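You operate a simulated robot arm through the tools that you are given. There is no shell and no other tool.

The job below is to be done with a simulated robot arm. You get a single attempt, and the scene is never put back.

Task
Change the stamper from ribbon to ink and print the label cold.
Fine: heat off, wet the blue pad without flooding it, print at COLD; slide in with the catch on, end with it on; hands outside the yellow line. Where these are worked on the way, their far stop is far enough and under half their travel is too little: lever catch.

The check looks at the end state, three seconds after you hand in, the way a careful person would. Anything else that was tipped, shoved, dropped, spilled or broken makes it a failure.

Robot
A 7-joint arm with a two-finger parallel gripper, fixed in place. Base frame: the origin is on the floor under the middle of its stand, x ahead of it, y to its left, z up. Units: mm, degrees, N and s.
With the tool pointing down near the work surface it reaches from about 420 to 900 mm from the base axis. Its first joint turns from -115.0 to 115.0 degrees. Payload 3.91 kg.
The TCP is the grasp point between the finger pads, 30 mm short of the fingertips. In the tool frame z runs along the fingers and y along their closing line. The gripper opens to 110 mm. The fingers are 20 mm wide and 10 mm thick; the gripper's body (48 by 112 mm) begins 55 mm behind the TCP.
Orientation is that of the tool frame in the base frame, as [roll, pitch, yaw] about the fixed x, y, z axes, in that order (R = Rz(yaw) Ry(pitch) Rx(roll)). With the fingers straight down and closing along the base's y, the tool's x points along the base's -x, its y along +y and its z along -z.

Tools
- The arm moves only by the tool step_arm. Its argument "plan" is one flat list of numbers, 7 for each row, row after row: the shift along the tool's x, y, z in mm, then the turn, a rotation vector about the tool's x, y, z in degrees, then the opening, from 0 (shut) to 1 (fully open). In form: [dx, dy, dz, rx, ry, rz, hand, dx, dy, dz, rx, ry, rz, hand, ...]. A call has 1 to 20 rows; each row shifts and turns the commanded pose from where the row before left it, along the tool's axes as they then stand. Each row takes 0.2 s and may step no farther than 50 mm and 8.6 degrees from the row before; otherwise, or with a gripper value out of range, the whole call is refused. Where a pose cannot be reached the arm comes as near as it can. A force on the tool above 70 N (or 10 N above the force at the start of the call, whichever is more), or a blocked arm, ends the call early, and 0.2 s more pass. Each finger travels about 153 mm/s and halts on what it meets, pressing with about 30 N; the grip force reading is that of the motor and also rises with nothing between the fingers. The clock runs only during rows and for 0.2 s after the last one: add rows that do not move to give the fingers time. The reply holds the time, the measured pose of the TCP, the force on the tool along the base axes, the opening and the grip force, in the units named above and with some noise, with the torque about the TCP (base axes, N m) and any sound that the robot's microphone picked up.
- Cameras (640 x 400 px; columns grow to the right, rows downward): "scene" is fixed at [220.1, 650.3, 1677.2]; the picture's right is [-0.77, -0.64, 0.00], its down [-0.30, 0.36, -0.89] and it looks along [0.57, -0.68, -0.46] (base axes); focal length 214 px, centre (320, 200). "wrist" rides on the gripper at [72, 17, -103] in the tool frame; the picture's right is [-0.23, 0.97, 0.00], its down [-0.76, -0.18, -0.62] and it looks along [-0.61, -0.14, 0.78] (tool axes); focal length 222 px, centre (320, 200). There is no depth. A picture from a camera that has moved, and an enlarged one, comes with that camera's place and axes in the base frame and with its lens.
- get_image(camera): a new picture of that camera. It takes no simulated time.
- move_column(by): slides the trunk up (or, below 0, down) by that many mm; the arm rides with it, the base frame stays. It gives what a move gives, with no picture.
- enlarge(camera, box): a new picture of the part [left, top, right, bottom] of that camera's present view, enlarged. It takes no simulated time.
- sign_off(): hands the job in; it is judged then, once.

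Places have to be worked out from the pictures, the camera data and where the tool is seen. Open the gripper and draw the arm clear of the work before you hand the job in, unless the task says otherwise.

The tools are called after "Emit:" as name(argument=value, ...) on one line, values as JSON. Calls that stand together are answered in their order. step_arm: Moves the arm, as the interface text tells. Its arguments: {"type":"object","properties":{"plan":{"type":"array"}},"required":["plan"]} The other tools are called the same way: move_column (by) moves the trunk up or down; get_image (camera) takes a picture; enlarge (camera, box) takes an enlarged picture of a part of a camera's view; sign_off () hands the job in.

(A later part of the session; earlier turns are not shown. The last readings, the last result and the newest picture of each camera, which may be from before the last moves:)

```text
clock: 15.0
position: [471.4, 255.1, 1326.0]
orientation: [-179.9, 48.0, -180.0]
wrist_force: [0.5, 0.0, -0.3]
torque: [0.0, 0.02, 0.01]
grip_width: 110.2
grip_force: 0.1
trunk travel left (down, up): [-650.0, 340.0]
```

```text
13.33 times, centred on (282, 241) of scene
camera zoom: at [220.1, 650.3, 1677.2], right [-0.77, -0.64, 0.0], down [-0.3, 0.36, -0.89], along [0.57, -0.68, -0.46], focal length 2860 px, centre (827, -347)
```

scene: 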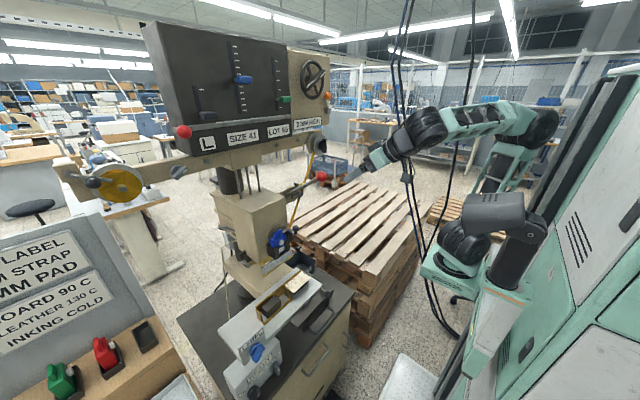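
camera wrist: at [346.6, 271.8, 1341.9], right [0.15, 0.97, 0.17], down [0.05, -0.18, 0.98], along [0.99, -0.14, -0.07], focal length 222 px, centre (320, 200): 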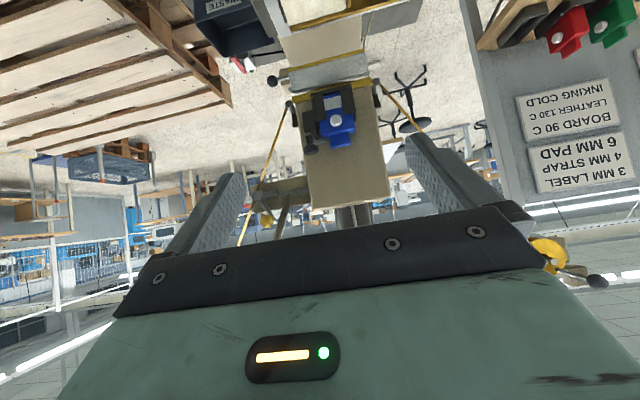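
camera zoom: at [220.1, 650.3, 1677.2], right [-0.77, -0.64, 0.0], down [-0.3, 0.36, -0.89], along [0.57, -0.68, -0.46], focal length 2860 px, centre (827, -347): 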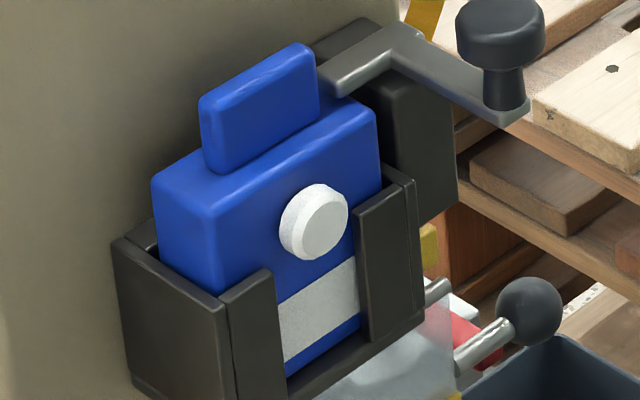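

The cartridge has a white round button, a grey window and a grip tab; an L-shaped arm with a mushroom knob is mounted next to it. I'll compare with the red and green cartridges on the shelf and look at the rest of the workstation for hints.

Emit:
enlarge(camera="scene", box=[40, 310, 160, 400])

Emit:
enlarge(camera="wrist", box=[470, 0, 640, 110])

Emit:
enlarge(camera="scene", box=[210, 200, 290, 260])

Emit:
enlarge(camera="scene", box=[225, 70, 340, 145])

```text
4.44 times, centred on (100, 355) of scene
camera zoom: at [220.1, 650.3, 1677.2], right [-0.77, -0.64, 0.0], down [-0.3, 0.36, -0.89], along [0.57, -0.68, -0.46], focal length 953 px, centre (1298, -489)
```

zoom: 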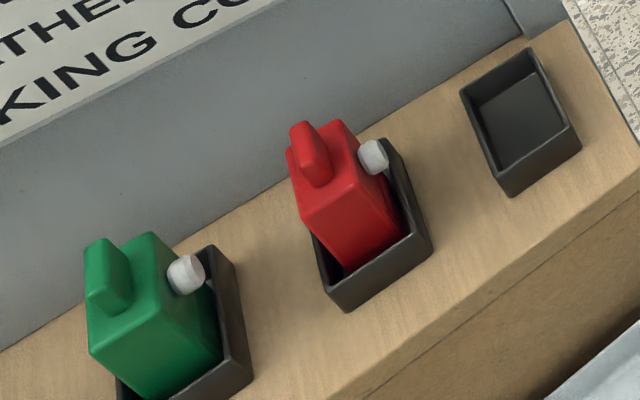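

```text
3.64 times, centred on (555, 55) of wrist
camera zoom: at [346.6, 271.8, 1341.9], right [0.15, 0.97, 0.17], down [0.05, -0.18, 0.98], along [0.99, -0.14, -0.07], focal length 808 px, centre (-534, 727)
```

zoom: 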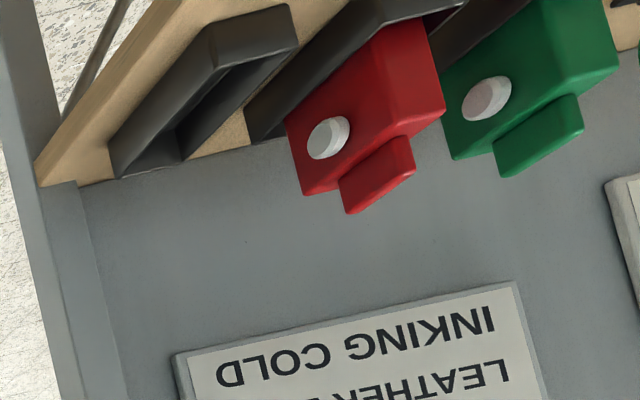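

```text
6.67 times, centred on (250, 230) of scene
camera zoom: at [220.1, 650.3, 1677.2], right [-0.77, -0.64, 0.0], down [-0.3, 0.36, -0.89], along [0.57, -0.68, -0.46], focal length 1430 px, centre (787, 0)
```

zoom: 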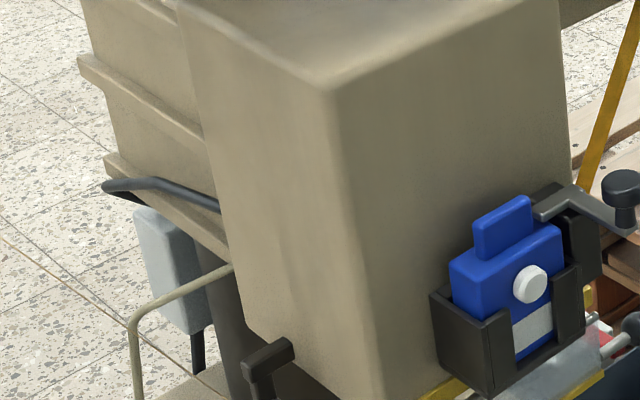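

```text
5.33 times, centred on (282, 108) of scene
camera zoom: at [220.1, 650.3, 1677.2], right [-0.77, -0.64, 0.0], down [-0.3, 0.36, -0.89], along [0.57, -0.68, -0.46], focal length 1144 px, centre (520, 693)
```

zoom: 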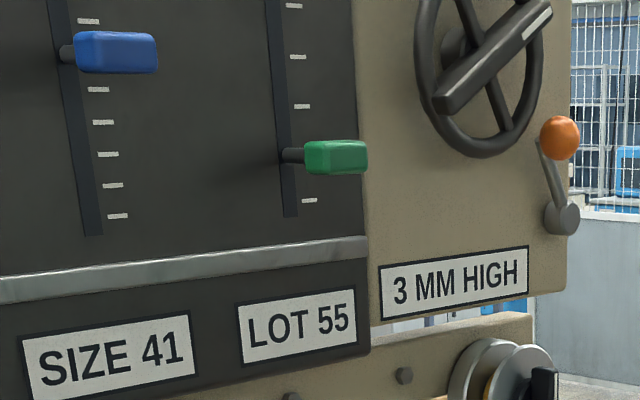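

The red/green pads carry the same white button, so the button on the front is probably the wetting pump and the L-arm a retaining latch. Heat goes first because cooling takes time, so I'll move down toward the control box for a close look.

Emit:
step_arm(plan=[9, 45, -10, 0, 0, 0, 1, 9, 45, -10, 0, 0, 0, 1, 9, 45, -10, 0, 0, 0, 1, 0, 25, 0, 0, 6, 0, 1, 0, 0, 0, 0, 6, 0, 1, 0, 0, 0, 0, 6, 0, 1, 0, 0, 0, 0, 0, 0, 1])

Emit:
move_column(by=-250)

Emit:
get_image(camera="wrist")

Emit:
get_image(camera="scene")

```text
clock: 16.6
position: [431.2, 416.6, 1327.8]
orientation: [-179.9, 30.1, -179.8]
wrist_force: [-0.6, 0.1, -0.3]
torque: [-0.02, 0.03, 0.01]
grip_width: 110.0
grip_force: 0.0
trunk travel left (down, up): [-650.0, 340.0]
```

```text
clock: 19.2
position: [431.0, 414.5, 1077.4]
orientation: [-180.0, 30.1, -179.9]
wrist_force: [-0.6, 0.3, 0.5]
torque: [0.02, 0.02, 0.02]
grip_width: 110.0
grip_force: 0.0
trunk travel left (down, up): [-400.0, 590.0]
```

```text
taken
camera wrist: at [317.1, 431.0, 1130.9], right [0.19, 0.97, 0.11], down [0.35, -0.18, 0.92], along [0.92, -0.14, -0.37], focal length 222 px, centre (320, 200)
```

wrist: 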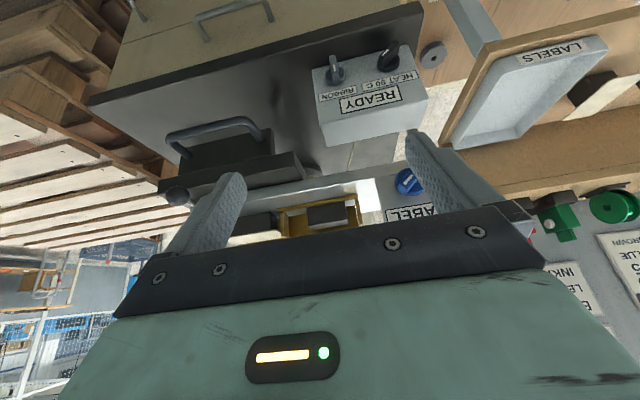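

```text
taken
```

scene: 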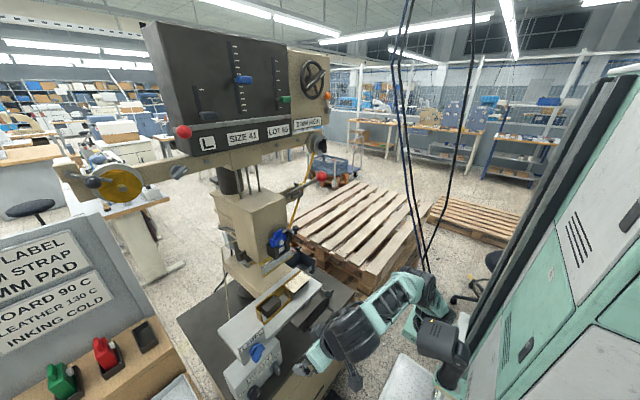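

The control box is in view, with a LABELS tray beside it. I'll enlarge the box and its knobs.

Emit:
enlarge(camera="wrist", box=[300, 30, 440, 150])

Emit:
enlarge(camera="wrist", box=[310, 40, 430, 110])

Emit:
enlarge(camera="wrist", box=[430, 20, 620, 150])

```text
3.33 times, centred on (370, 90) of wrist
camera zoom: at [317.1, 431.0, 1130.9], right [0.19, 0.97, 0.11], down [0.35, -0.18, 0.92], along [0.92, -0.14, -0.37], focal length 740 px, centre (153, 567)
```

zoom: 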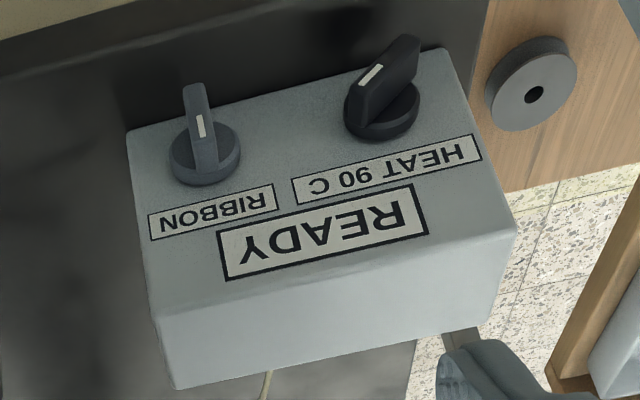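

```text
5.33 times, centred on (370, 75) of wrist
camera zoom: at [317.1, 431.0, 1130.9], right [0.19, 0.97, 0.11], down [0.35, -0.18, 0.92], along [0.92, -0.14, -0.37], focal length 1185 px, centre (53, 867)
```

zoom: 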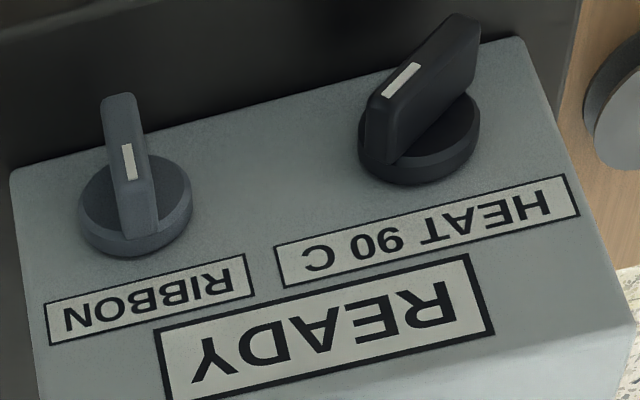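

```text
3.08 times, centred on (525, 85) of wrist
camera zoom: at [317.1, 431.0, 1130.9], right [0.19, 0.97, 0.11], down [0.35, -0.18, 0.92], along [0.92, -0.14, -0.37], focal length 684 px, centre (-311, 554)
```

zoom: 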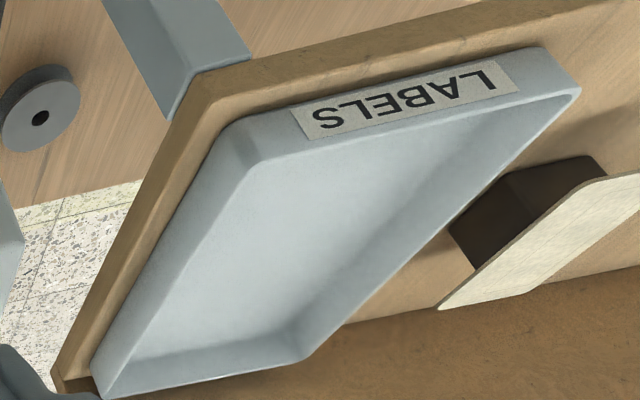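

The display plates say READY, HEAT 90 C and RIBBON. I'll zoom tighter on both knobs from each camera to determine their blade directions and the face slope.

Emit:
enlarge(camera="scene", box=[225, 355, 305, 400])

Emit:
enlarge(camera="wrist", box=[370, 35, 430, 85])

Emit:
enlarge(camera="wrist", box=[310, 45, 370, 95])

```text
8.00 times, centred on (265, 378) of scene
camera zoom: at [220.1, 650.3, 1677.2], right [-0.77, -0.64, 0.0], down [-0.3, 0.36, -0.89], along [0.57, -0.68, -0.46], focal length 1716 px, centre (760, -1220)
```

zoom: 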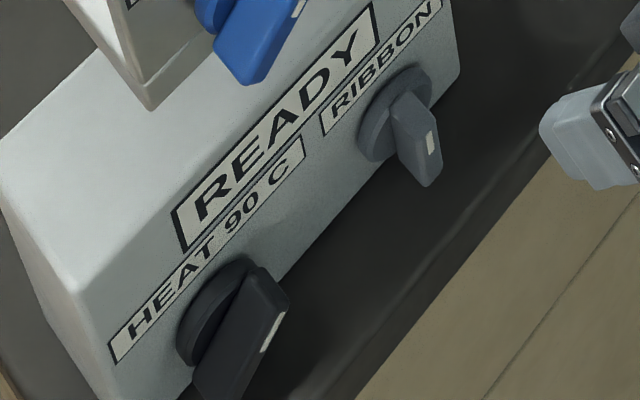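

```text
8.00 times, centred on (400, 60) of wrist
camera zoom: at [317.1, 431.0, 1130.9], right [0.19, 0.97, 0.11], down [0.35, -0.18, 0.92], along [0.92, -0.14, -0.37], focal length 1777 px, centre (-320, 1320)
```

zoom: 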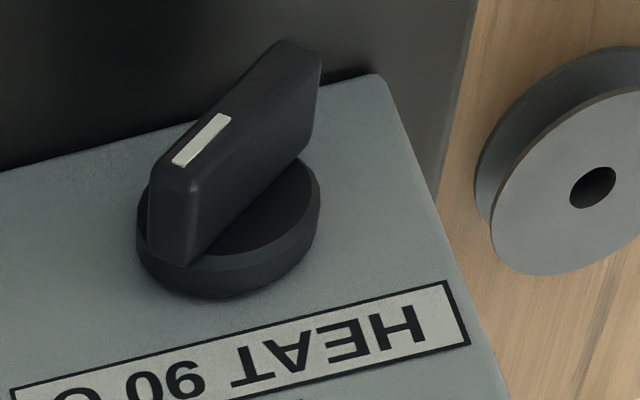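

```text
8.00 times, centred on (340, 70) of wrist
camera zoom: at [317.1, 431.0, 1130.9], right [0.19, 0.97, 0.11], down [0.35, -0.18, 0.92], along [0.92, -0.14, -0.37], focal length 1777 px, centre (160, 1240)
```

zoom: 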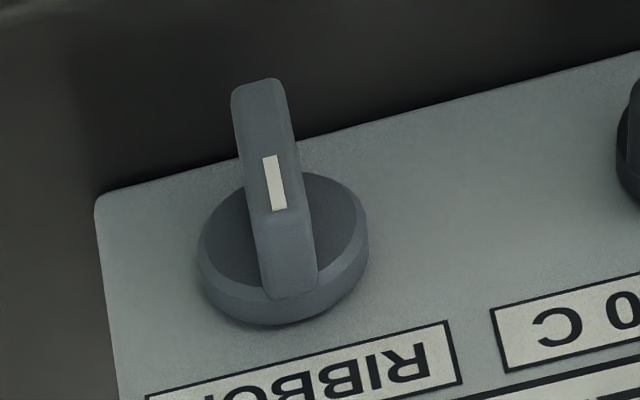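

From two views the box front is a vertical face near x≈617; the knob axes point toward -x at about (y 535, z 779) for HEAT (pointer 50° clockwise) and (y 440, z 779) for RIBBON (pointer up). I'll level the tool to horizontal here in free space before going down to knob height.

Emit:
step_arm(plan=[0, 0, 0, 0, -7.5, 0, 0.6, 0, 0, 0, 0, -7.5, 0, 0.6, 0, 0, 0, 0, -7.5, 0, 0.6, 0, 0, 0, 0, -7.5, 0, 0.6, 0, 0, 0, 0, -7.5, 0, 0.6, 0, 0, 0, 0, -7.5, 0, 0.6, 0, 0, 0, 0, -7.5, 0, 0.6, 0, 0, 0, 0, -7.5, 0, 0.6, 0, 0, 0, 0, 0, 0, 0.6])

```text
clock: 21.2
position: [444.1, 409.3, 1084.0]
orientation: [68.9, 88.9, 67.5]
wrist_force: [-0.2, 0.1, -0.1]
torque: [0.0, 0.02, 0.02]
grip_width: 66.1
grip_force: 0.0
trunk travel left (down, up): [-400.0, 590.0]
```

The tool is about level now; I'll let it settle and re-read the pose before descending.

Emit:
step_arm(plan=[0, 0, 0, 0, 0, 0, 0.6, 0, 0, 0, 0, 0, 0, 0.6])

Emit:
get_image(camera="wrist")

Emit:
get_image(camera="scene")

```text
clock: 21.8
position: [443.2, 409.3, 1083.3]
orientation: [70.1, 88.9, 69.0]
wrist_force: [-0.5, 1.6, 0.2]
torque: [0.03, -0.02, 0.03]
grip_width: 66.0
grip_force: 0.1
trunk travel left (down, up): [-400.0, 590.0]
```

```text
taken
camera wrist: at [341.0, 429.5, 1011.9], right [0.02, 0.97, 0.24], down [-0.63, -0.18, 0.75], along [0.78, -0.17, 0.61], focal length 222 px, centre (320, 200)
```

wrist: 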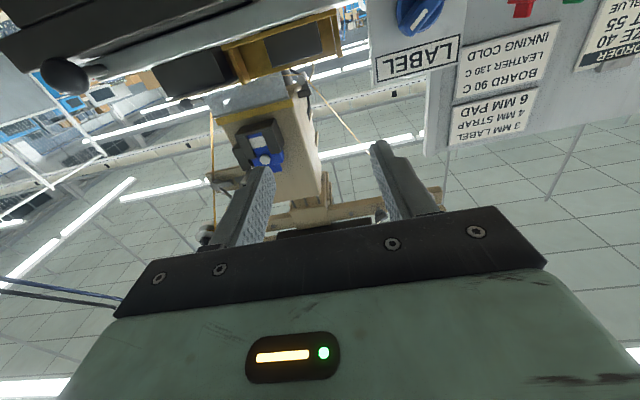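

```text
taken
```

scene: 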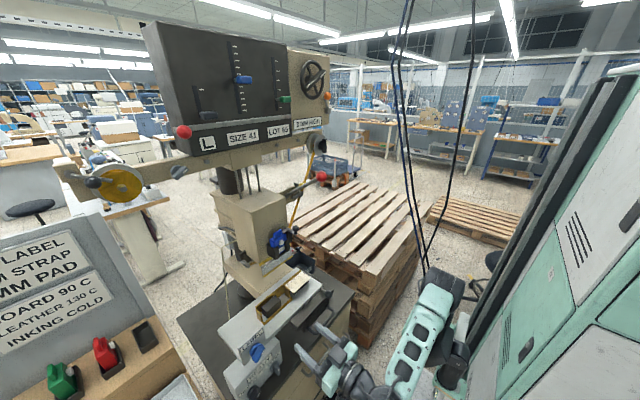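

Position is stable at (443,409,1083). I'll shift to y≈535 and roll the tool +50° about its axis to match the HEAT blade, still in free space.

Emit:
step_arm(plan=[0, 42, -5, 0, 0, 0, 0.6, 0, 42, -5, 0, 0, 0, 0.6, 0, 42, 0, 0, 0, 0, 0.6, 0, 0, 0, 0, 0, 8.4, 0.6, 0, 0, 0, 0, 0, 8.4, 0.6, 0, 0, 0, 0, 0, 8.4, 0.6, 0, 0, 0, 0, 0, 8.4, 0.6, 0, 0, 0, 0, 0, 8.2, 0.6, 0, 0, 0, 0, 0, 8.2, 0.6, 0, 0, 0, 0, 0, 0, 0.6])

Emit:
get_image(camera="wrist")

```text
clock: 22.4
position: [429.2, 420.7, 1209.3]
orientation: [91.6, 76.9, 90.8]
wrist_force: [-0.1, 0.8, 0.8]
torque: [0.03, 0.0, -0.01]
grip_width: 66.0
grip_force: 0.1
trunk travel left (down, up): [-400.0, 590.0]
stopped in row 3: the arm was blocked; the commanded pose is now the measured one
```

```text
taken
camera wrist: at [326.8, 455.6, 1143.1], right [0.01, 0.9, 0.44], down [-0.62, -0.34, 0.7], along [0.78, -0.28, 0.55], focal length 222 px, centre (320, 200)
```

wrist: 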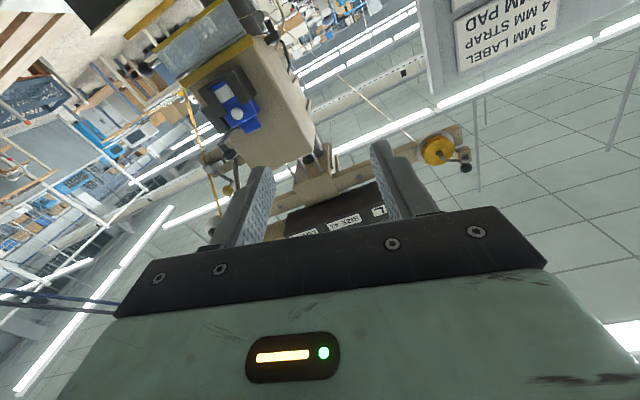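

The arm rose instead of moving sideways and reported being blocked, so its joints took an awkward branch. I'll look at the scene before continuing.

Emit:
get_image(camera="scene")

Emit:
enlarge(camera="scene", box=[280, 200, 520, 400])

```text
taken
```

scene: 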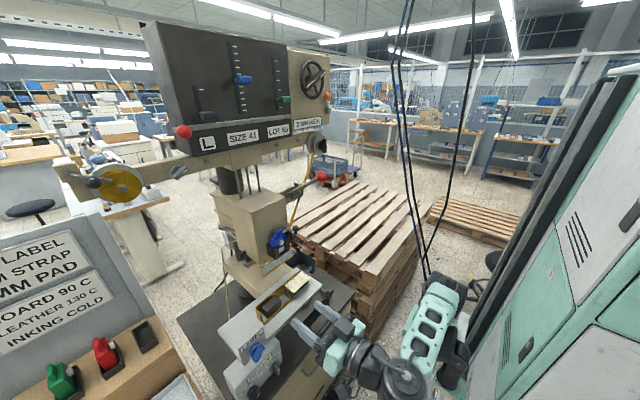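

```text
2.00 times, centred on (400, 300) of scene
camera zoom: at [220.1, 650.3, 1677.2], right [-0.77, -0.64, 0.0], down [-0.3, 0.36, -0.89], along [0.57, -0.68, -0.46], focal length 429 px, centre (160, 0)
```

zoom: 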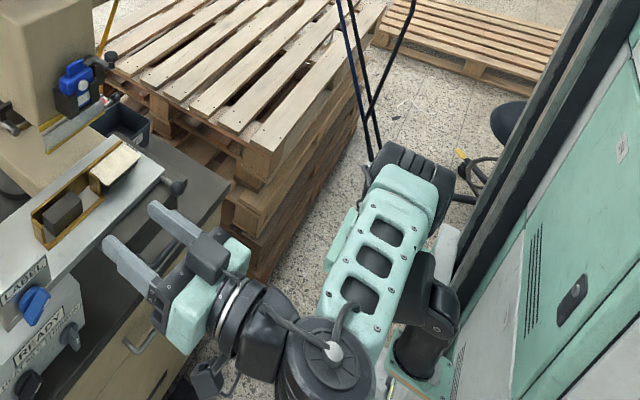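

The arm got cramped close to its base at level pitch. I'll unroll the tool, move outward a little, and return to about 60° pitch, which behaved well earlier.

Emit:
step_arm(plan=[0, 0, 20, 0, 0, -6.5, 0.6, 0, 0, 20, 0, 0, -6.5, 0.6, 0, 0, 0, 0, 7.5, 0, 0.6, 0, 0, 0, 0, 7.5, 0, 0.6, 0, 0, 0, 0, 7.5, 0, 0.6, 0, 0, 0, 0, 7.5, 0, 0.6, 0, 0, 0, 0, 0, 0, 0.6])

```text
clock: 24.0
position: [472.4, 416.8, 1207.6]
orientation: [179.6, 63.4, 178.8]
wrist_force: [0.0, 0.3, 0.0]
torque: [-0.01, 0.01, 0.01]
grip_width: 66.0
grip_force: 0.2
out of reach, approached as far as the arm can: row 6
trunk travel left (down, up): [-400.0, 590.0]
```

Pitch is 63° now but the arm is high relative to the trunk. I'll bring the arm down and shift toward y≈480 in small rows, watching the response.

Emit:
step_arm(plan=[36, 15, 18, 0, 0, 0, 0.6, 36, 15, 18, 0, 0, 0, 0.6, 36, 15, 18, 0, 0, 0, 0.6, 0, 15, 0, 0, 0, 0, 0.6, 0, 0, 0, 0, 0, 0, 0.6])

Emit:
get_image(camera="wrist")

```text
clock: 25.4
position: [513.9, 451.5, 1111.0]
orientation: [175.3, 63.5, 170.8]
wrist_force: [-1.1, 1.1, -0.5]
torque: [-0.02, -0.09, 0.0]
grip_width: 65.9
grip_force: 0.0
trunk travel left (down, up): [-400.0, 590.0]
stopped in row 5: the arm was blocked; the commanded pose is now the measured one
```

```text
taken
camera wrist: at [392.2, 480.1, 1091.2], right [0.19, 0.95, 0.24], down [-0.24, -0.19, 0.95], along [0.95, -0.23, 0.19], focal length 222 px, centre (320, 200)
```

wrist: 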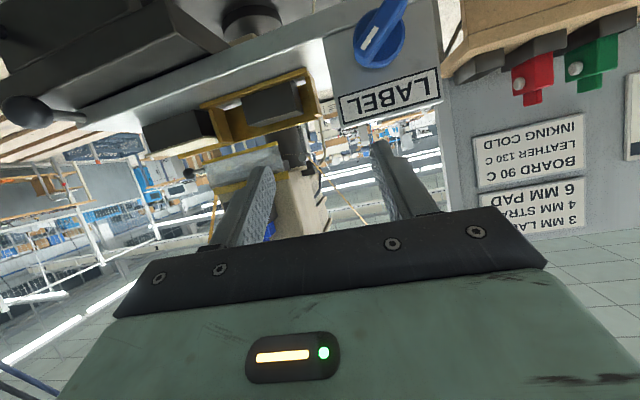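

Blocked again with almost no tool force, so some other link or joint limit is involved. I'll look at the arm posture.

Emit:
enlarge(camera="scene", box=[240, 200, 560, 400])

```text
2.00 times, centred on (400, 300) of scene
camera zoom: at [220.1, 650.3, 1677.2], right [-0.77, -0.64, 0.0], down [-0.3, 0.36, -0.89], along [0.57, -0.68, -0.46], focal length 429 px, centre (160, 0)
```

zoom: 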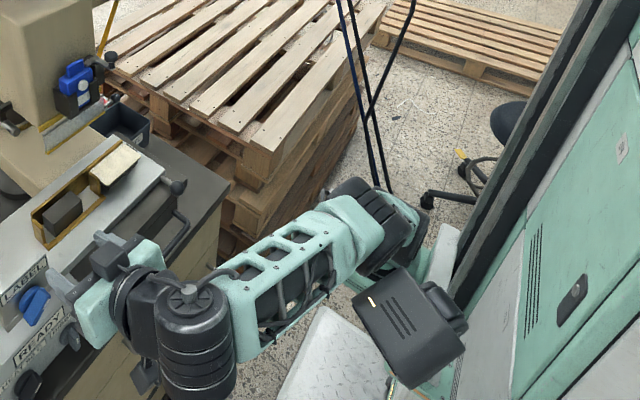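

I'll retreat from the slide, undo the 5° yaw drift, and come back to a gentler 40° pitch, which was well-behaved earlier.

Emit:
step_arm(plan=[17.6, -3.5, -35.7, 0, 0, 0, 0.6, 17.6, -3.5, -35.7, 0, 0, 0, 0.6, 0, 0, 0, -4.5, 0, -2.2, 0.6, 0, 0, 0, 0, 7.8, 0, 0.6, 0, 0, 0, 0, 7.8, 0, 0.6, 0, 0, 0, 0, 7.8, 0, 0.6, 0, 0, 0, 0, 0, 0, 0.6])

```text
clock: 26.1
position: [528.6, 407.6, 1106.3]
orientation: [175.9, 63.8, 163.1]
wrist_force: [0.8, -0.6, -0.7]
torque: [-0.03, -0.03, -0.06]
grip_width: 66.2
grip_force: 0.1
trunk travel left (down, up): [-400.0, 590.0]
stopped in row 3: the arm was blocked; the commanded pose is now the measured one
```

The retreat was blocked and drifted. I'll try only reducing the pitch in place, one small call, to free the posture.

Emit:
step_arm(plan=[0, 0, 0, 0, 6, 0, 0.6, 0, 0, 0, 0, 6, 0, 0.6, 0, 0, 0, 0, 6, 0, 0.6, 0, 0, 0, 0, 0, 0, 0.6])

Emit:
enlarge(camera="scene", box=[240, 200, 560, 400])

```text
clock: 27.1
position: [524.0, 411.6, 1101.0]
orientation: [178.0, 45.6, 165.9]
wrist_force: [0.3, -0.7, 0.7]
torque: [0.01, 0.04, -0.02]
grip_width: 65.9
grip_force: 0.1
trunk travel left (down, up): [-400.0, 590.0]
```

```text
2.00 times, centred on (400, 300) of scene
camera zoom: at [220.1, 650.3, 1677.2], right [-0.77, -0.64, 0.0], down [-0.3, 0.36, -0.89], along [0.57, -0.68, -0.46], focal length 429 px, centre (160, 0)
```

zoom: 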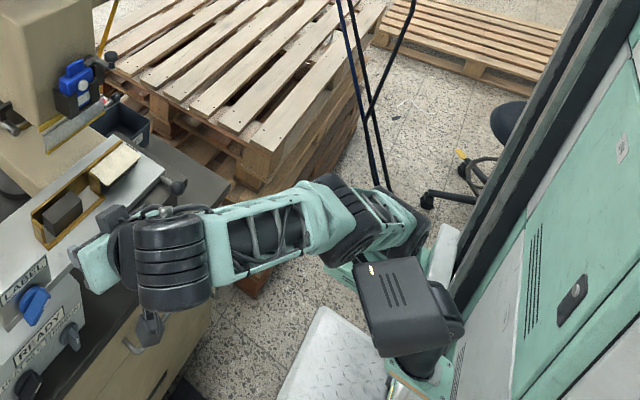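

Pitch is down to 46° and the arm is free again. I'll keep reducing the pitch and correct the yaw in small rows.

Emit:
step_arm(plan=[0, 0, 0, 0, 6, 0, 0.6, 0, 0, 0, 0, 6, 0, 0.6, 0, 0, 0, 0, 6, 0, 0.6, 0, 0, -20, 0, 0, 0, 0.6, 0, 0, -20, 0, 0, 0, 0.6, 0, 0, 0, 0, 0, 0, 0.6])

```text
clock: 28.5
position: [494.4, 392.4, 1110.1]
orientation: [178.6, 30.8, 166.7]
wrist_force: [-0.3, -0.4, 0.4]
torque: [-0.02, 0.0, 0.0]
grip_width: 65.7
grip_force: 0.1
out of reach, approached as far as the arm can: row 1, 2, 3, 4, 5
trunk travel left (down, up): [-400.0, 590.0]
```

Some poses read as out of reach at this trunk height. I'll raise the trunk so that the arm works lower relative to its shoulder, then test.

Emit:
move_column(by=200)

Emit:
step_arm(plan=[0, 0, 0, 0, 6, 0, 0.6, 0, 0, 0, 0, 6, 0, 0.6, 0, 0, 0, 0, 6, 0, 0.6, 0, 0, 0, 0, 6, 0, 0.6, 0, 0, 0, 0, 6, 0, 0.6, 0, 0, 0, 0, 0, 0, 0.6])

Emit:
get_image(camera="scene")

```text
clock: 30.7
position: [495.6, 391.3, 1309.3]
orientation: [178.6, 30.8, 166.7]
wrist_force: [-0.2, -1.2, 0.5]
torque: [-0.01, -0.06, 0.03]
grip_width: 65.8
grip_force: 0.0
trunk travel left (down, up): [-600.0, 390.0]
```

```text
clock: 32.1
position: [501.9, 382.3, 1299.1]
orientation: [179.2, 24.3, 166.0]
wrist_force: [-0.7, -0.3, 0.2]
torque: [0.0, 0.01, 0.0]
grip_width: 66.2
grip_force: 0.0
out of reach, approached as far as the arm can: row 1, 2, 3, 4, 5
trunk travel left (down, up): [-600.0, 390.0]
```

```text
taken
```

scene: 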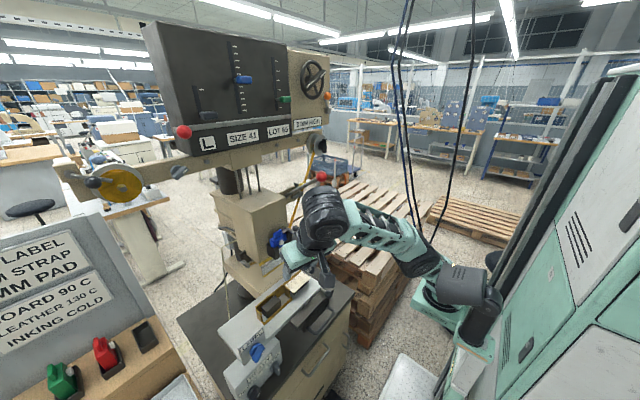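

The wrist sits higher than the shoulder, so the arm should work lower relative to the trunk. I'll lower the arm itself by about 150 mm in free space in front of the slide and see whether it frees up.

Emit:
step_arm(plan=[16.5, -0.5, 36.5, 0, 0, 0, 0.6, 16.5, -0.5, 36.5, 0, 0, 0, 0.6, 16.5, -0.5, 36.5, 0, 0, 0, 0.6, 0, 0, 0, 0, 0, 0, 0.6])

Emit:
get_image(camera="wrist")

```text
clock: 33.1
position: [502.1, 382.8, 1179.4]
orientation: [179.1, 24.3, 166.0]
wrist_force: [0.1, 0.3, 0.2]
torque: [-0.04, -0.03, 0.0]
grip_width: 65.8
grip_force: 0.0
trunk travel left (down, up): [-600.0, 390.0]
```

```text
taken
camera wrist: at [400.9, 423.7, 1244.4], right [0.43, 0.9, 0.11], down [0.38, -0.29, 0.88], along [0.82, -0.34, -0.46], focal length 222 px, centre (320, 200)
```

wrist: 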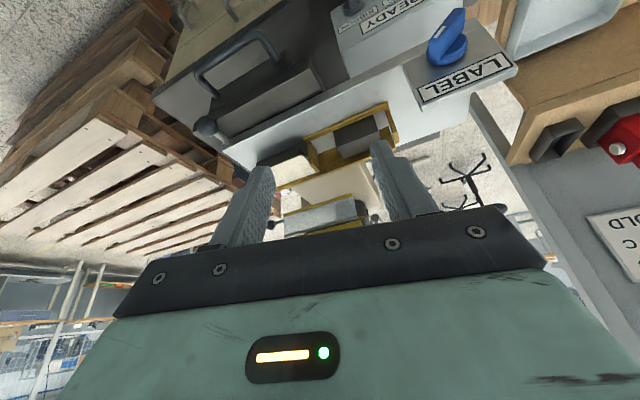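

That worked cleanly, so the arm prefers being lower relative to the trunk. I'll straighten the yaw and back away to x≈455.

Emit:
step_arm(plan=[0, 0, 0, -2.9, 0.1, -6.4, 0.6, 0, 0, 0, -2.9, 0.1, -6.4, 0.6, 20, 15, -9, 0, 0, 0, 0.6, 20, 15, -9, 0, 0, 0, 0.6, 0, 0, 0, 0, 0, 0, 0.6])

```text
clock: 34.3
position: [457.9, 410.6, 1180.8]
orientation: [179.2, 24.4, -179.9]
wrist_force: [0.1, 0.3, -0.3]
torque: [0.0, 0.02, -0.04]
grip_width: 65.9
grip_force: 0.0
trunk travel left (down, up): [-600.0, 390.0]
```

Pose is clean at (458,411,1181). I'll lower the arm another 200 mm straight down in front of the table, then increase pitch to about 45°.

Emit:
step_arm(plan=[16.5, -0.5, 36.4, 0, 0, 0, 0.6, 16.5, -0.5, 36.4, 0, 0, 0, 0.6, 16.5, -0.5, 36.4, 0, 0, 0, 0.6, 16.5, -0.5, 36.4, 0, 0, 0, 0.6, 16.5, -0.5, 36.4, 0, 0, 0, 0.6, 0, 0, 0, 0, -7, 0, 0.6, 0, 0, 0, 0, -7, 0, 0.6, 0, 0, 0, 0, -7, 0, 0.6, 0, 0, 0, 0, 0, 0, 0.6])

Emit:
get_image(camera="wrist")

Emit:
get_image(camera="scene")

```text
clock: 36.0
position: [552.7, 360.7, 989.9]
orientation: [177.6, 39.7, 168.3]
wrist_force: [0.4, 0.7, -0.9]
torque: [-0.04, -0.04, -0.02]
grip_width: 66.4
grip_force: 0.1
trunk travel left (down, up): [-600.0, 390.0]
stopped in row 8: the arm was blocked; the commanded pose is now the measured one
```

```text
taken
camera wrist: at [436.3, 397.0, 1023.5], right [0.34, 0.92, 0.18], down [0.15, -0.24, 0.96], along [0.93, -0.31, -0.22], focal length 222 px, centre (320, 200)
```

wrist: 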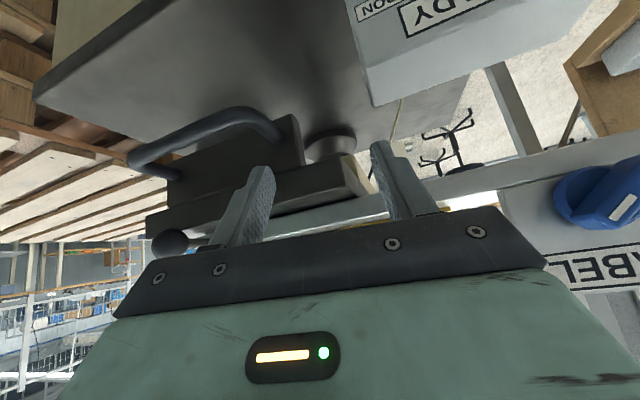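

```text
taken
```

scene: 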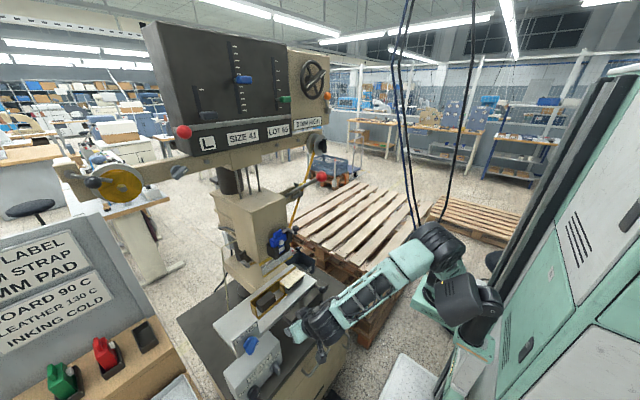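

The arm was blocked again and drifted forward near the slide edge. I must check that nothing was bumped, comparing with the earlier zoom.

Emit:
enlarge(camera="scene", box=[180, 260, 380, 400])

Emit:
enlarge(camera="wrist", box=[130, 60, 450, 260])

```text
2.86 times, centred on (280, 330) of scene
camera zoom: at [220.1, 650.3, 1677.2], right [-0.77, -0.64, 0.0], down [-0.3, 0.36, -0.89], along [0.57, -0.68, -0.46], focal length 613 px, centre (434, -171)
```

zoom: 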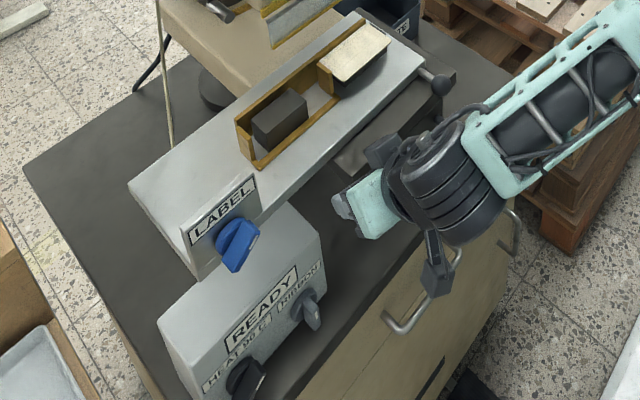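

```text
2.00 times, centred on (290, 160) of wrist
camera zoom: at [436.3, 397.0, 1023.5], right [0.34, 0.92, 0.18], down [0.15, -0.24, 0.96], along [0.93, -0.31, -0.22], focal length 444 px, centre (380, 280)
```

zoom: 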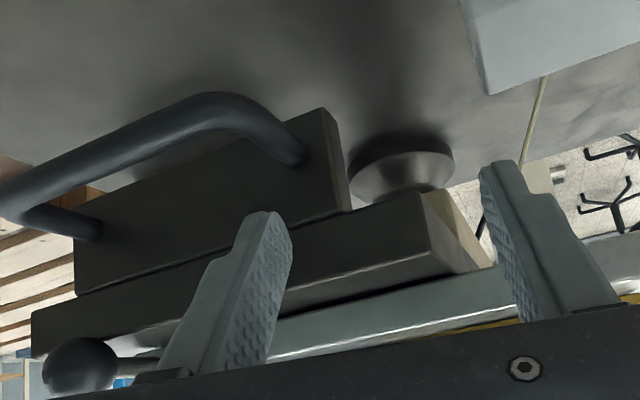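

The slide has been nudged inward by roughly 20 mm by the fingers (the direction it must travel anyway); everything on it still looks seated. I'll back off along the finger axis in one small step and check the response.

Emit:
step_arm(plan=[0, 0, -15, 0, 0, 0, 0.6, 0, 0, -15, 0, 0, 0, 0.6, 0, 0, 0, 0, 0, 0, 0.6])

Emit:
get_image(camera="wrist")

```text
clock: 37.0
position: [554.5, 348.1, 1021.2]
orientation: [176.6, 40.0, 165.0]
wrist_force: [-0.1, 0.6, -0.1]
torque: [-0.01, -0.03, 0.0]
grip_width: 66.0
grip_force: 0.0
trunk travel left (down, up): [-600.0, 390.0]
stopped in row 3: the arm was blocked; the commanded pose is now the measured one
```

```text
taken
camera wrist: at [439.5, 389.9, 1055.6], right [0.38, 0.9, 0.19], down [0.13, -0.26, 0.96], along [0.91, -0.34, -0.21], focal length 222 px, centre (320, 200)
```

wrist: 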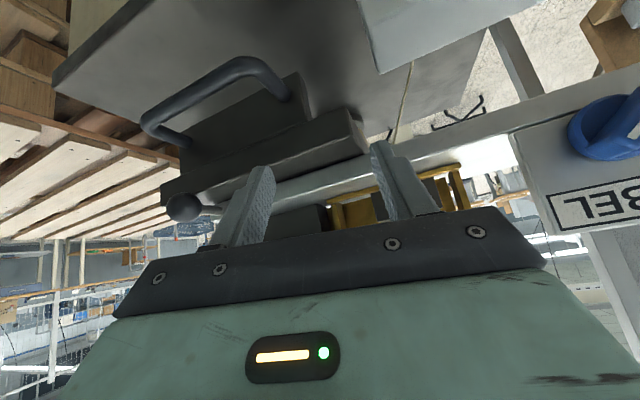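

Backing off in -x is being blocked by something behind, while going up works. I'll raise the trunk a little to clear the slide vertically, checking force.

Emit:
move_column(by=40)

Emit:
enlarge(camera="scene", box=[180, 220, 480, 400])

```text
clock: 37.8
position: [555.2, 346.8, 1062.2]
orientation: [176.6, 40.0, 164.9]
wrist_force: [0.4, -0.4, -0.1]
torque: [0.03, 0.0, 0.0]
grip_width: 66.0
grip_force: 0.1
trunk travel left (down, up): [-640.0, 350.0]
```

```text
2.13 times, centred on (330, 310) of scene
camera zoom: at [220.1, 650.3, 1677.2], right [-0.77, -0.64, 0.0], down [-0.3, 0.36, -0.89], along [0.57, -0.68, -0.46], focal length 458 px, centre (299, -35)
```

zoom: 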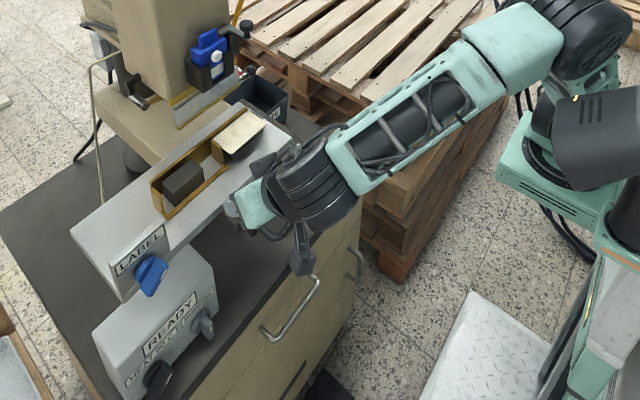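

I see the arm's own axis is nearer x≈200, and each block came with the yaw slipping below 180°, so a wrist joint limit is likely. I'll raise well above the slide and test how the wrist roll range behaves.

Emit:
move_column(by=200)

Emit:
step_arm(plan=[0, 0, 0, 0, 0, 8, 0.6, 0, 0, 0, 0, 0, 8, 0.6, 0, 0, 0, 0, 0, 8, 0.6, 0, 0, 0, 0, 0, 0, 0.6])

```text
clock: 40.0
position: [554.7, 348.2, 1261.4]
orientation: [176.6, 39.9, 164.9]
wrist_force: [0.4, -0.1, 0.7]
torque: [-0.01, 0.02, 0.01]
grip_width: 65.8
grip_force: 0.1
trunk travel left (down, up): [-840.0, 150.0]
```

```text
clock: 41.2
position: [576.4, 332.3, 1271.3]
orientation: [157.1, 34.4, 131.9]
wrist_force: [-0.8, -0.1, 0.4]
torque: [0.02, 0.0, 0.0]
grip_width: 65.9
grip_force: 0.2
trunk travel left (down, up): [-840.0, 150.0]
stopped in row 4: the arm was blocked; the commanded pose is now the measured one
```

Rolling +24° ended blocked and drifted, so I'll roll the other way.

Emit:
step_arm(plan=[0, 0, 0, 0, 0, -8, 0.6, 0, 0, 0, 0, 0, -8, 0.6, 0, 0, 0, 0, 0, -8, 0.6, 0, 0, 0, 0, 0, -8, 0.6, 0, 0, 0, 0, 0, 0, 0.6])

Emit:
get_image(camera="scene")

```text
clock: 42.4
position: [573.4, 333.4, 1265.5]
orientation: [-177.1, 40.3, 172.8]
wrist_force: [0.9, 0.1, 0.0]
torque: [0.01, -0.01, 0.02]
grip_width: 66.2
grip_force: 0.0
trunk travel left (down, up): [-840.0, 150.0]
```

```text
taken
```

scene: 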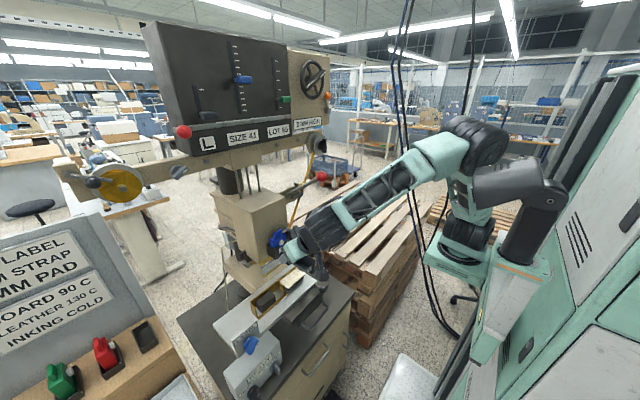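

Rolling negative is free, so the wrist was near its positive limit. I'll retreat in -x and then roll the wrist by about -180°, which puts the camera on top and gives joint room.

Emit:
step_arm(plan=[0, 0, 0, 0, 0, -8, 0.6, 0, 0, 0, 0, 0, -8, 0.6, 22.7, -4.7, -19, 0, 0, 0, 0.6, 22.7, -4.7, -19, 0, 0, 0, 0.6, 0, 0, 0, 0, 0, 0, 0.6])

```text
clock: 43.6
position: [521.9, 316.0, 1270.9]
orientation: [-164.2, 37.8, -167.9]
wrist_force: [-0.4, 0.5, -0.7]
torque: [-0.01, 0.0, 0.01]
grip_width: 66.1
grip_force: 0.0
trunk travel left (down, up): [-840.0, 150.0]
```

Good, that moved freely. Now I'll continue the roll by -160° about the finger axis at this safe spot.

Emit:
step_arm(plan=[0, 0, 0, 0, 0, -8, 0.6, 0, 0, 0, 0, 0, -8, 0.6, 0, 0, 0, 0, 0, -8, 0.6, 0, 0, 0, 0, 0, -8, 0.6, 0, 0, 0, 0, 0, -8, 0.6, 0, 0, 0, 0, 0, -8, 0.6, 0, 0, 0, 0, 0, -8, 0.6, 0, 0, 0, 0, 0, -8, 0.6, 0, 0, 0, 0, 0, -8, 0.6, 0, 0, 0, 0, 0, -8, 0.6, 0, 0, 0, 0, 0, -8, 0.6, 0, 0, 0, 0, 0, -8, 0.6, 0, 0, 0, 0, 0, -8, 0.6, 0, 0, 0, 0, 0, -8, 0.6, 0, 0, 0, 0, 0, -8, 0.6, 0, 0, 0, 0, 0, -8, 0.6, 0, 0, 0, 0, 0, -8, 0.6, 0, 0, 0, 0, 0, -8, 0.6, 0, 0, 0, 0, 0, -8, 0.6, 0, 0, 0, 0, 0, 0, 0.6])

Emit:
get_image(camera="wrist")

Emit:
get_image(camera="scene")

```text
clock: 47.8
position: [515.1, 321.4, 1268.9]
orientation: [-172.9, -39.9, -22.9]
wrist_force: [0.5, -0.3, -0.2]
torque: [0.0, 0.04, -0.02]
grip_width: 66.2
grip_force: 0.1
trunk travel left (down, up): [-840.0, 150.0]
```

```text
taken
camera wrist: at [496.1, 296.9, 1392.9], right [-0.47, -0.85, -0.24], down [-0.88, 0.48, 0.0], along [0.11, 0.21, -0.97], focal length 222 px, centre (320, 200)
```

wrist: 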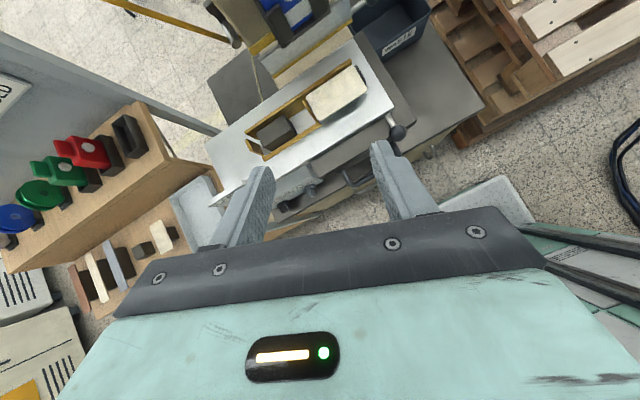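

```text
taken
```

scene: 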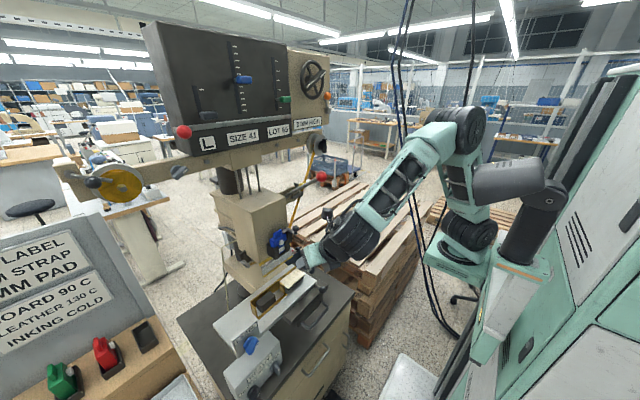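

The flip worked and the camera is now on top with upright images. I'll square the orientation to the machine (40° pitch) and shift to about (455, 440).

Emit:
step_arm(plan=[0, 0, 0, 2.55, -0.32, -5.83, 0.5, 0, 0, 0, 2.55, -0.32, -5.83, 0.5, 0, 0, 0, 2.55, -0.32, -5.83, 0.5, -15.3, -40, -12.9, 0, 0, 0, 0.5, -15.3, -40, -12.9, 0, 0, 0, 0.5, -15.3, -40, -12.9, 0, 0, 0, 0.5, 0, 0, 0, 0, 0, 0, 0.5])

Emit:
get_image(camera="wrist")

```text
clock: 49.4
position: [453.8, 442.6, 1268.3]
orientation: [-179.9, -40.1, -0.1]
wrist_force: [0.2, 0.2, -0.8]
torque: [-0.05, -0.02, 0.01]
grip_width: 54.9
grip_force: 0.0
trunk travel left (down, up): [-840.0, 150.0]
```

```text
taken
camera wrist: at [443.6, 425.1, 1393.6], right [-0.17, -0.97, -0.15], down [-0.98, 0.18, -0.01], along [0.04, 0.14, -0.99], focal length 222 px, centre (320, 200)
```

wrist: 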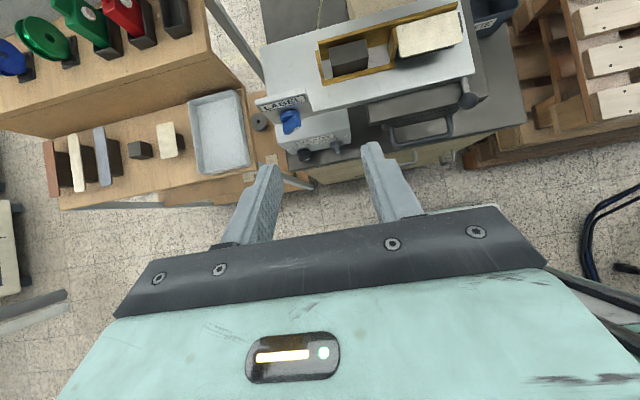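

Exact response now. I'll pitch up to 70° in place and then lower the trunk so the fingers are at knob height, still well in front of the table.

Emit:
step_arm(plan=[0, 0, 0, 0, 7.5, 0, 0.4, 0, 0, 0, 0, 7.5, 0, 0.4, 0, 0, 0, 0, 7.5, 0, 0.4, 0, 0, 0, 0, 7.5, 0, 0.4, 0, 0, 0, 0, 0, 0, 0.4])

Emit:
move_column(by=-300)

Emit:
get_image(camera="wrist")

```text
clock: 50.5
position: [537.7, 399.7, 1279.5]
orientation: [-176.8, -70.2, -11.8]
wrist_force: [0.3, -0.1, 0.6]
torque: [0.03, 0.06, -0.01]
grip_width: 43.8
grip_force: 0.1
trunk travel left (down, up): [-840.0, 150.0]
stopped in row 5: the arm was blocked; the commanded pose is now the measured one
```

```text
clock: 53.5
position: [538.1, 399.3, 979.9]
orientation: [-176.7, -70.2, -11.8]
wrist_force: [0.4, 0.0, 0.5]
torque: [-0.03, -0.03, 0.02]
grip_width: 44.1
grip_force: 0.0
trunk travel left (down, up): [-540.0, 450.0]
```

```text
taken
camera wrist: at [463.4, 391.5, 1082.2], right [-0.22, -0.95, -0.23], down [-0.81, 0.31, -0.5], along [0.55, 0.07, -0.83], focal length 222 px, centre (320, 200)
```

wrist: 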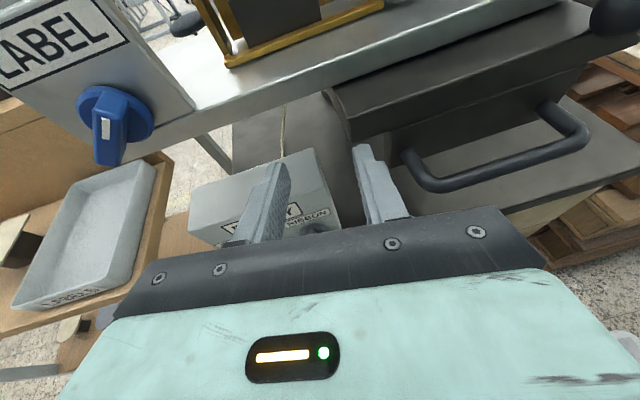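

Tilting that close made the arm slide outward to (538,399,980): the wrist must stay about 450 mm from the shoulder. Here I have clearance below, so I'll go straight down 120 mm with the arm, which opens room, checking force.

Emit:
step_arm(plan=[-28.2, 0.6, 10.1, 0, 0, 0, 0.4, -28.2, 0.6, 10.1, 0, 0, 0, 0.4, -28.2, 0.6, 10.1, 0, 0, 0, 0.4, -28.2, 0.6, 10.1, 0, 0, 0, 0.4, 0, 0, 0, 0, 0, 0, 0.4])

Emit:
get_image(camera="wrist")

Emit:
get_image(camera="scene")

```text
clock: 54.9
position: [570.7, 379.0, 859.7]
orientation: [-176.8, -70.2, -15.5]
wrist_force: [-0.9, 0.0, 0.0]
torque: [-0.03, -0.05, -0.03]
grip_width: 43.9
grip_force: 0.1
trunk travel left (down, up): [-540.0, 450.0]
stopped in row 5: the arm was blocked; the commanded pose is now the measured one
```

```text
taken
camera wrist: at [496.1, 375.6, 962.7], right [-0.29, -0.93, -0.23], down [-0.78, 0.37, -0.5], along [0.55, 0.04, -0.83], focal length 222 px, centre (320, 200)
```

wrist: 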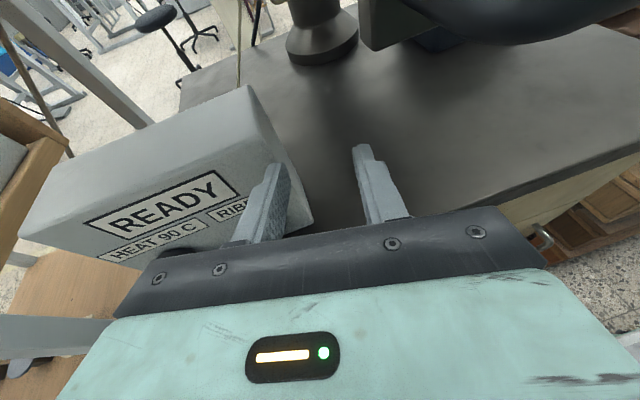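

```text
taken
```

scene: 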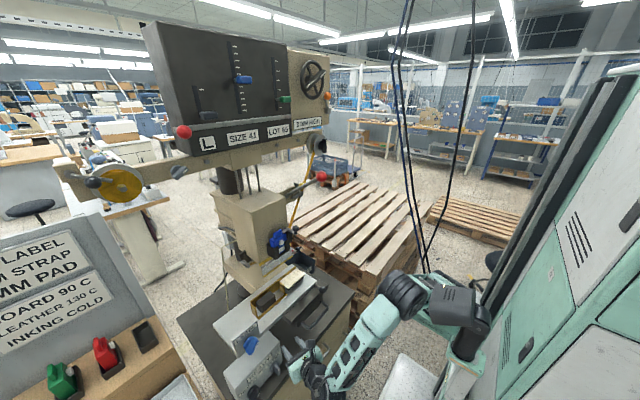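

The arm still drifts outward when moving here. I'll zoom in on the arm itself to understand what limits it.

Emit:
enlarge(camera="scene", box=[260, 240, 520, 400])

```text
2.46 times, centred on (390, 320) of scene
camera zoom: at [220.1, 650.3, 1677.2], right [-0.77, -0.64, 0.0], down [-0.3, 0.36, -0.89], along [0.57, -0.68, -0.46], focal length 528 px, centre (148, -95)
```

zoom: 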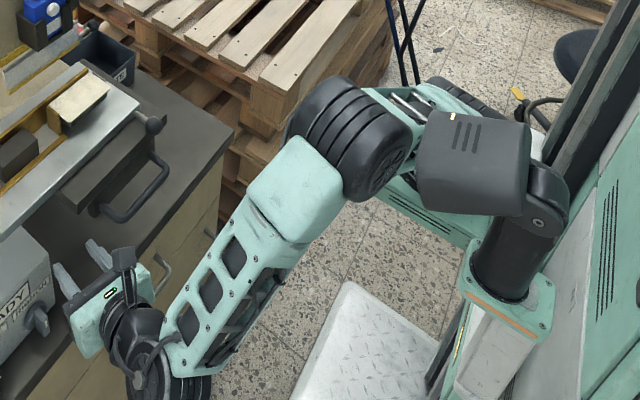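

I now have a model: the wrist centre must stay at least about 490 mm from a shoulder point near (126, 0, 1302 + trunk offset). At this trunk height the shoulder is level with the wrist (the worst case), so I'll move to +y and slightly back, where there is room.

Emit:
step_arm(plan=[-7, -28.5, -17.8, 0, 0, 0, 0.4, -7, -28.5, -17.8, 0, 0, 0, 0.4, 0, 0, 0, 0, 0, 0, 0.4])

```text
clock: 55.7
position: [547.5, 443.8, 859.7]
orientation: [-176.5, -70.2, -16.1]
wrist_force: [-0.5, 0.4, 0.7]
torque: [0.01, -0.01, 0.04]
grip_width: 44.1
grip_force: 0.1
trunk travel left (down, up): [-540.0, 450.0]
```

The model holds: it moved exactly to (547,444,860). Now I'll square the orientation to yaw 0 with 60° pitch.

Emit:
step_arm(plan=[0, 0, 0, 3.71, -3.44, -2.15, 0.4, 0, 0, 0, 3.71, -3.44, -2.15, 0.4, 0, 0, 0, 3.71, -3.44, -2.15, 0.4, 0, 0, 0, 0, 0, 0, 0.4])

Emit:
get_image(camera="wrist")

Emit:
enlarge(camera="scene", box=[180, 260, 380, 400])

```text
clock: 56.7
position: [548.0, 443.0, 860.6]
orientation: [-180.0, -60.0, 0.1]
wrist_force: [0.2, -0.6, -0.3]
torque: [0.01, -0.04, 0.0]
grip_width: 44.2
grip_force: 0.1
trunk travel left (down, up): [-540.0, 450.0]
```

```text
taken
camera wrist: at [494.6, 425.0, 975.4], right [-0.11, -0.97, -0.2], down [-0.92, 0.18, -0.35], along [0.37, 0.14, -0.92], focal length 222 px, centre (320, 200)
```

wrist: 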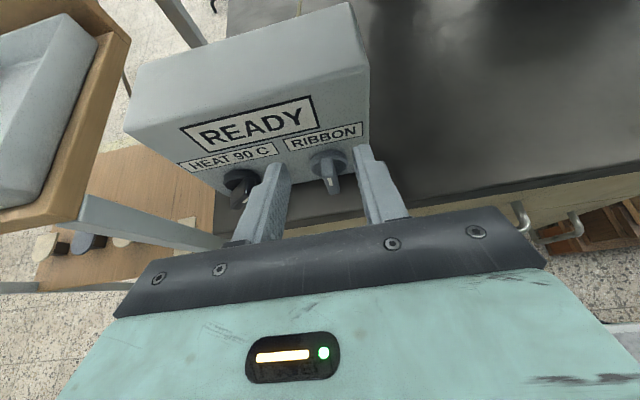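

```text
2.86 times, centred on (280, 330) of scene
camera zoom: at [220.1, 650.3, 1677.2], right [-0.77, -0.64, 0.0], down [-0.3, 0.36, -0.89], along [0.57, -0.68, -0.46], focal length 613 px, centre (434, -171)
```

zoom: 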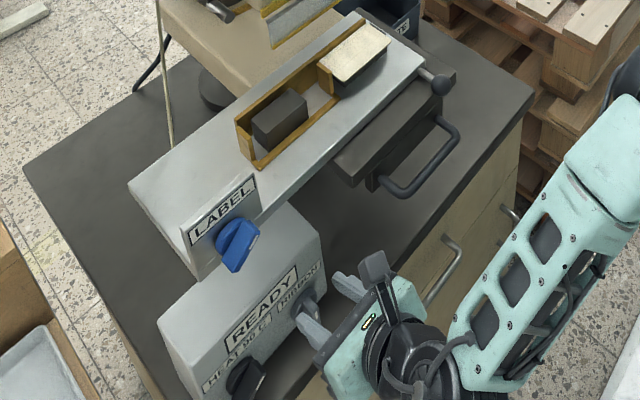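

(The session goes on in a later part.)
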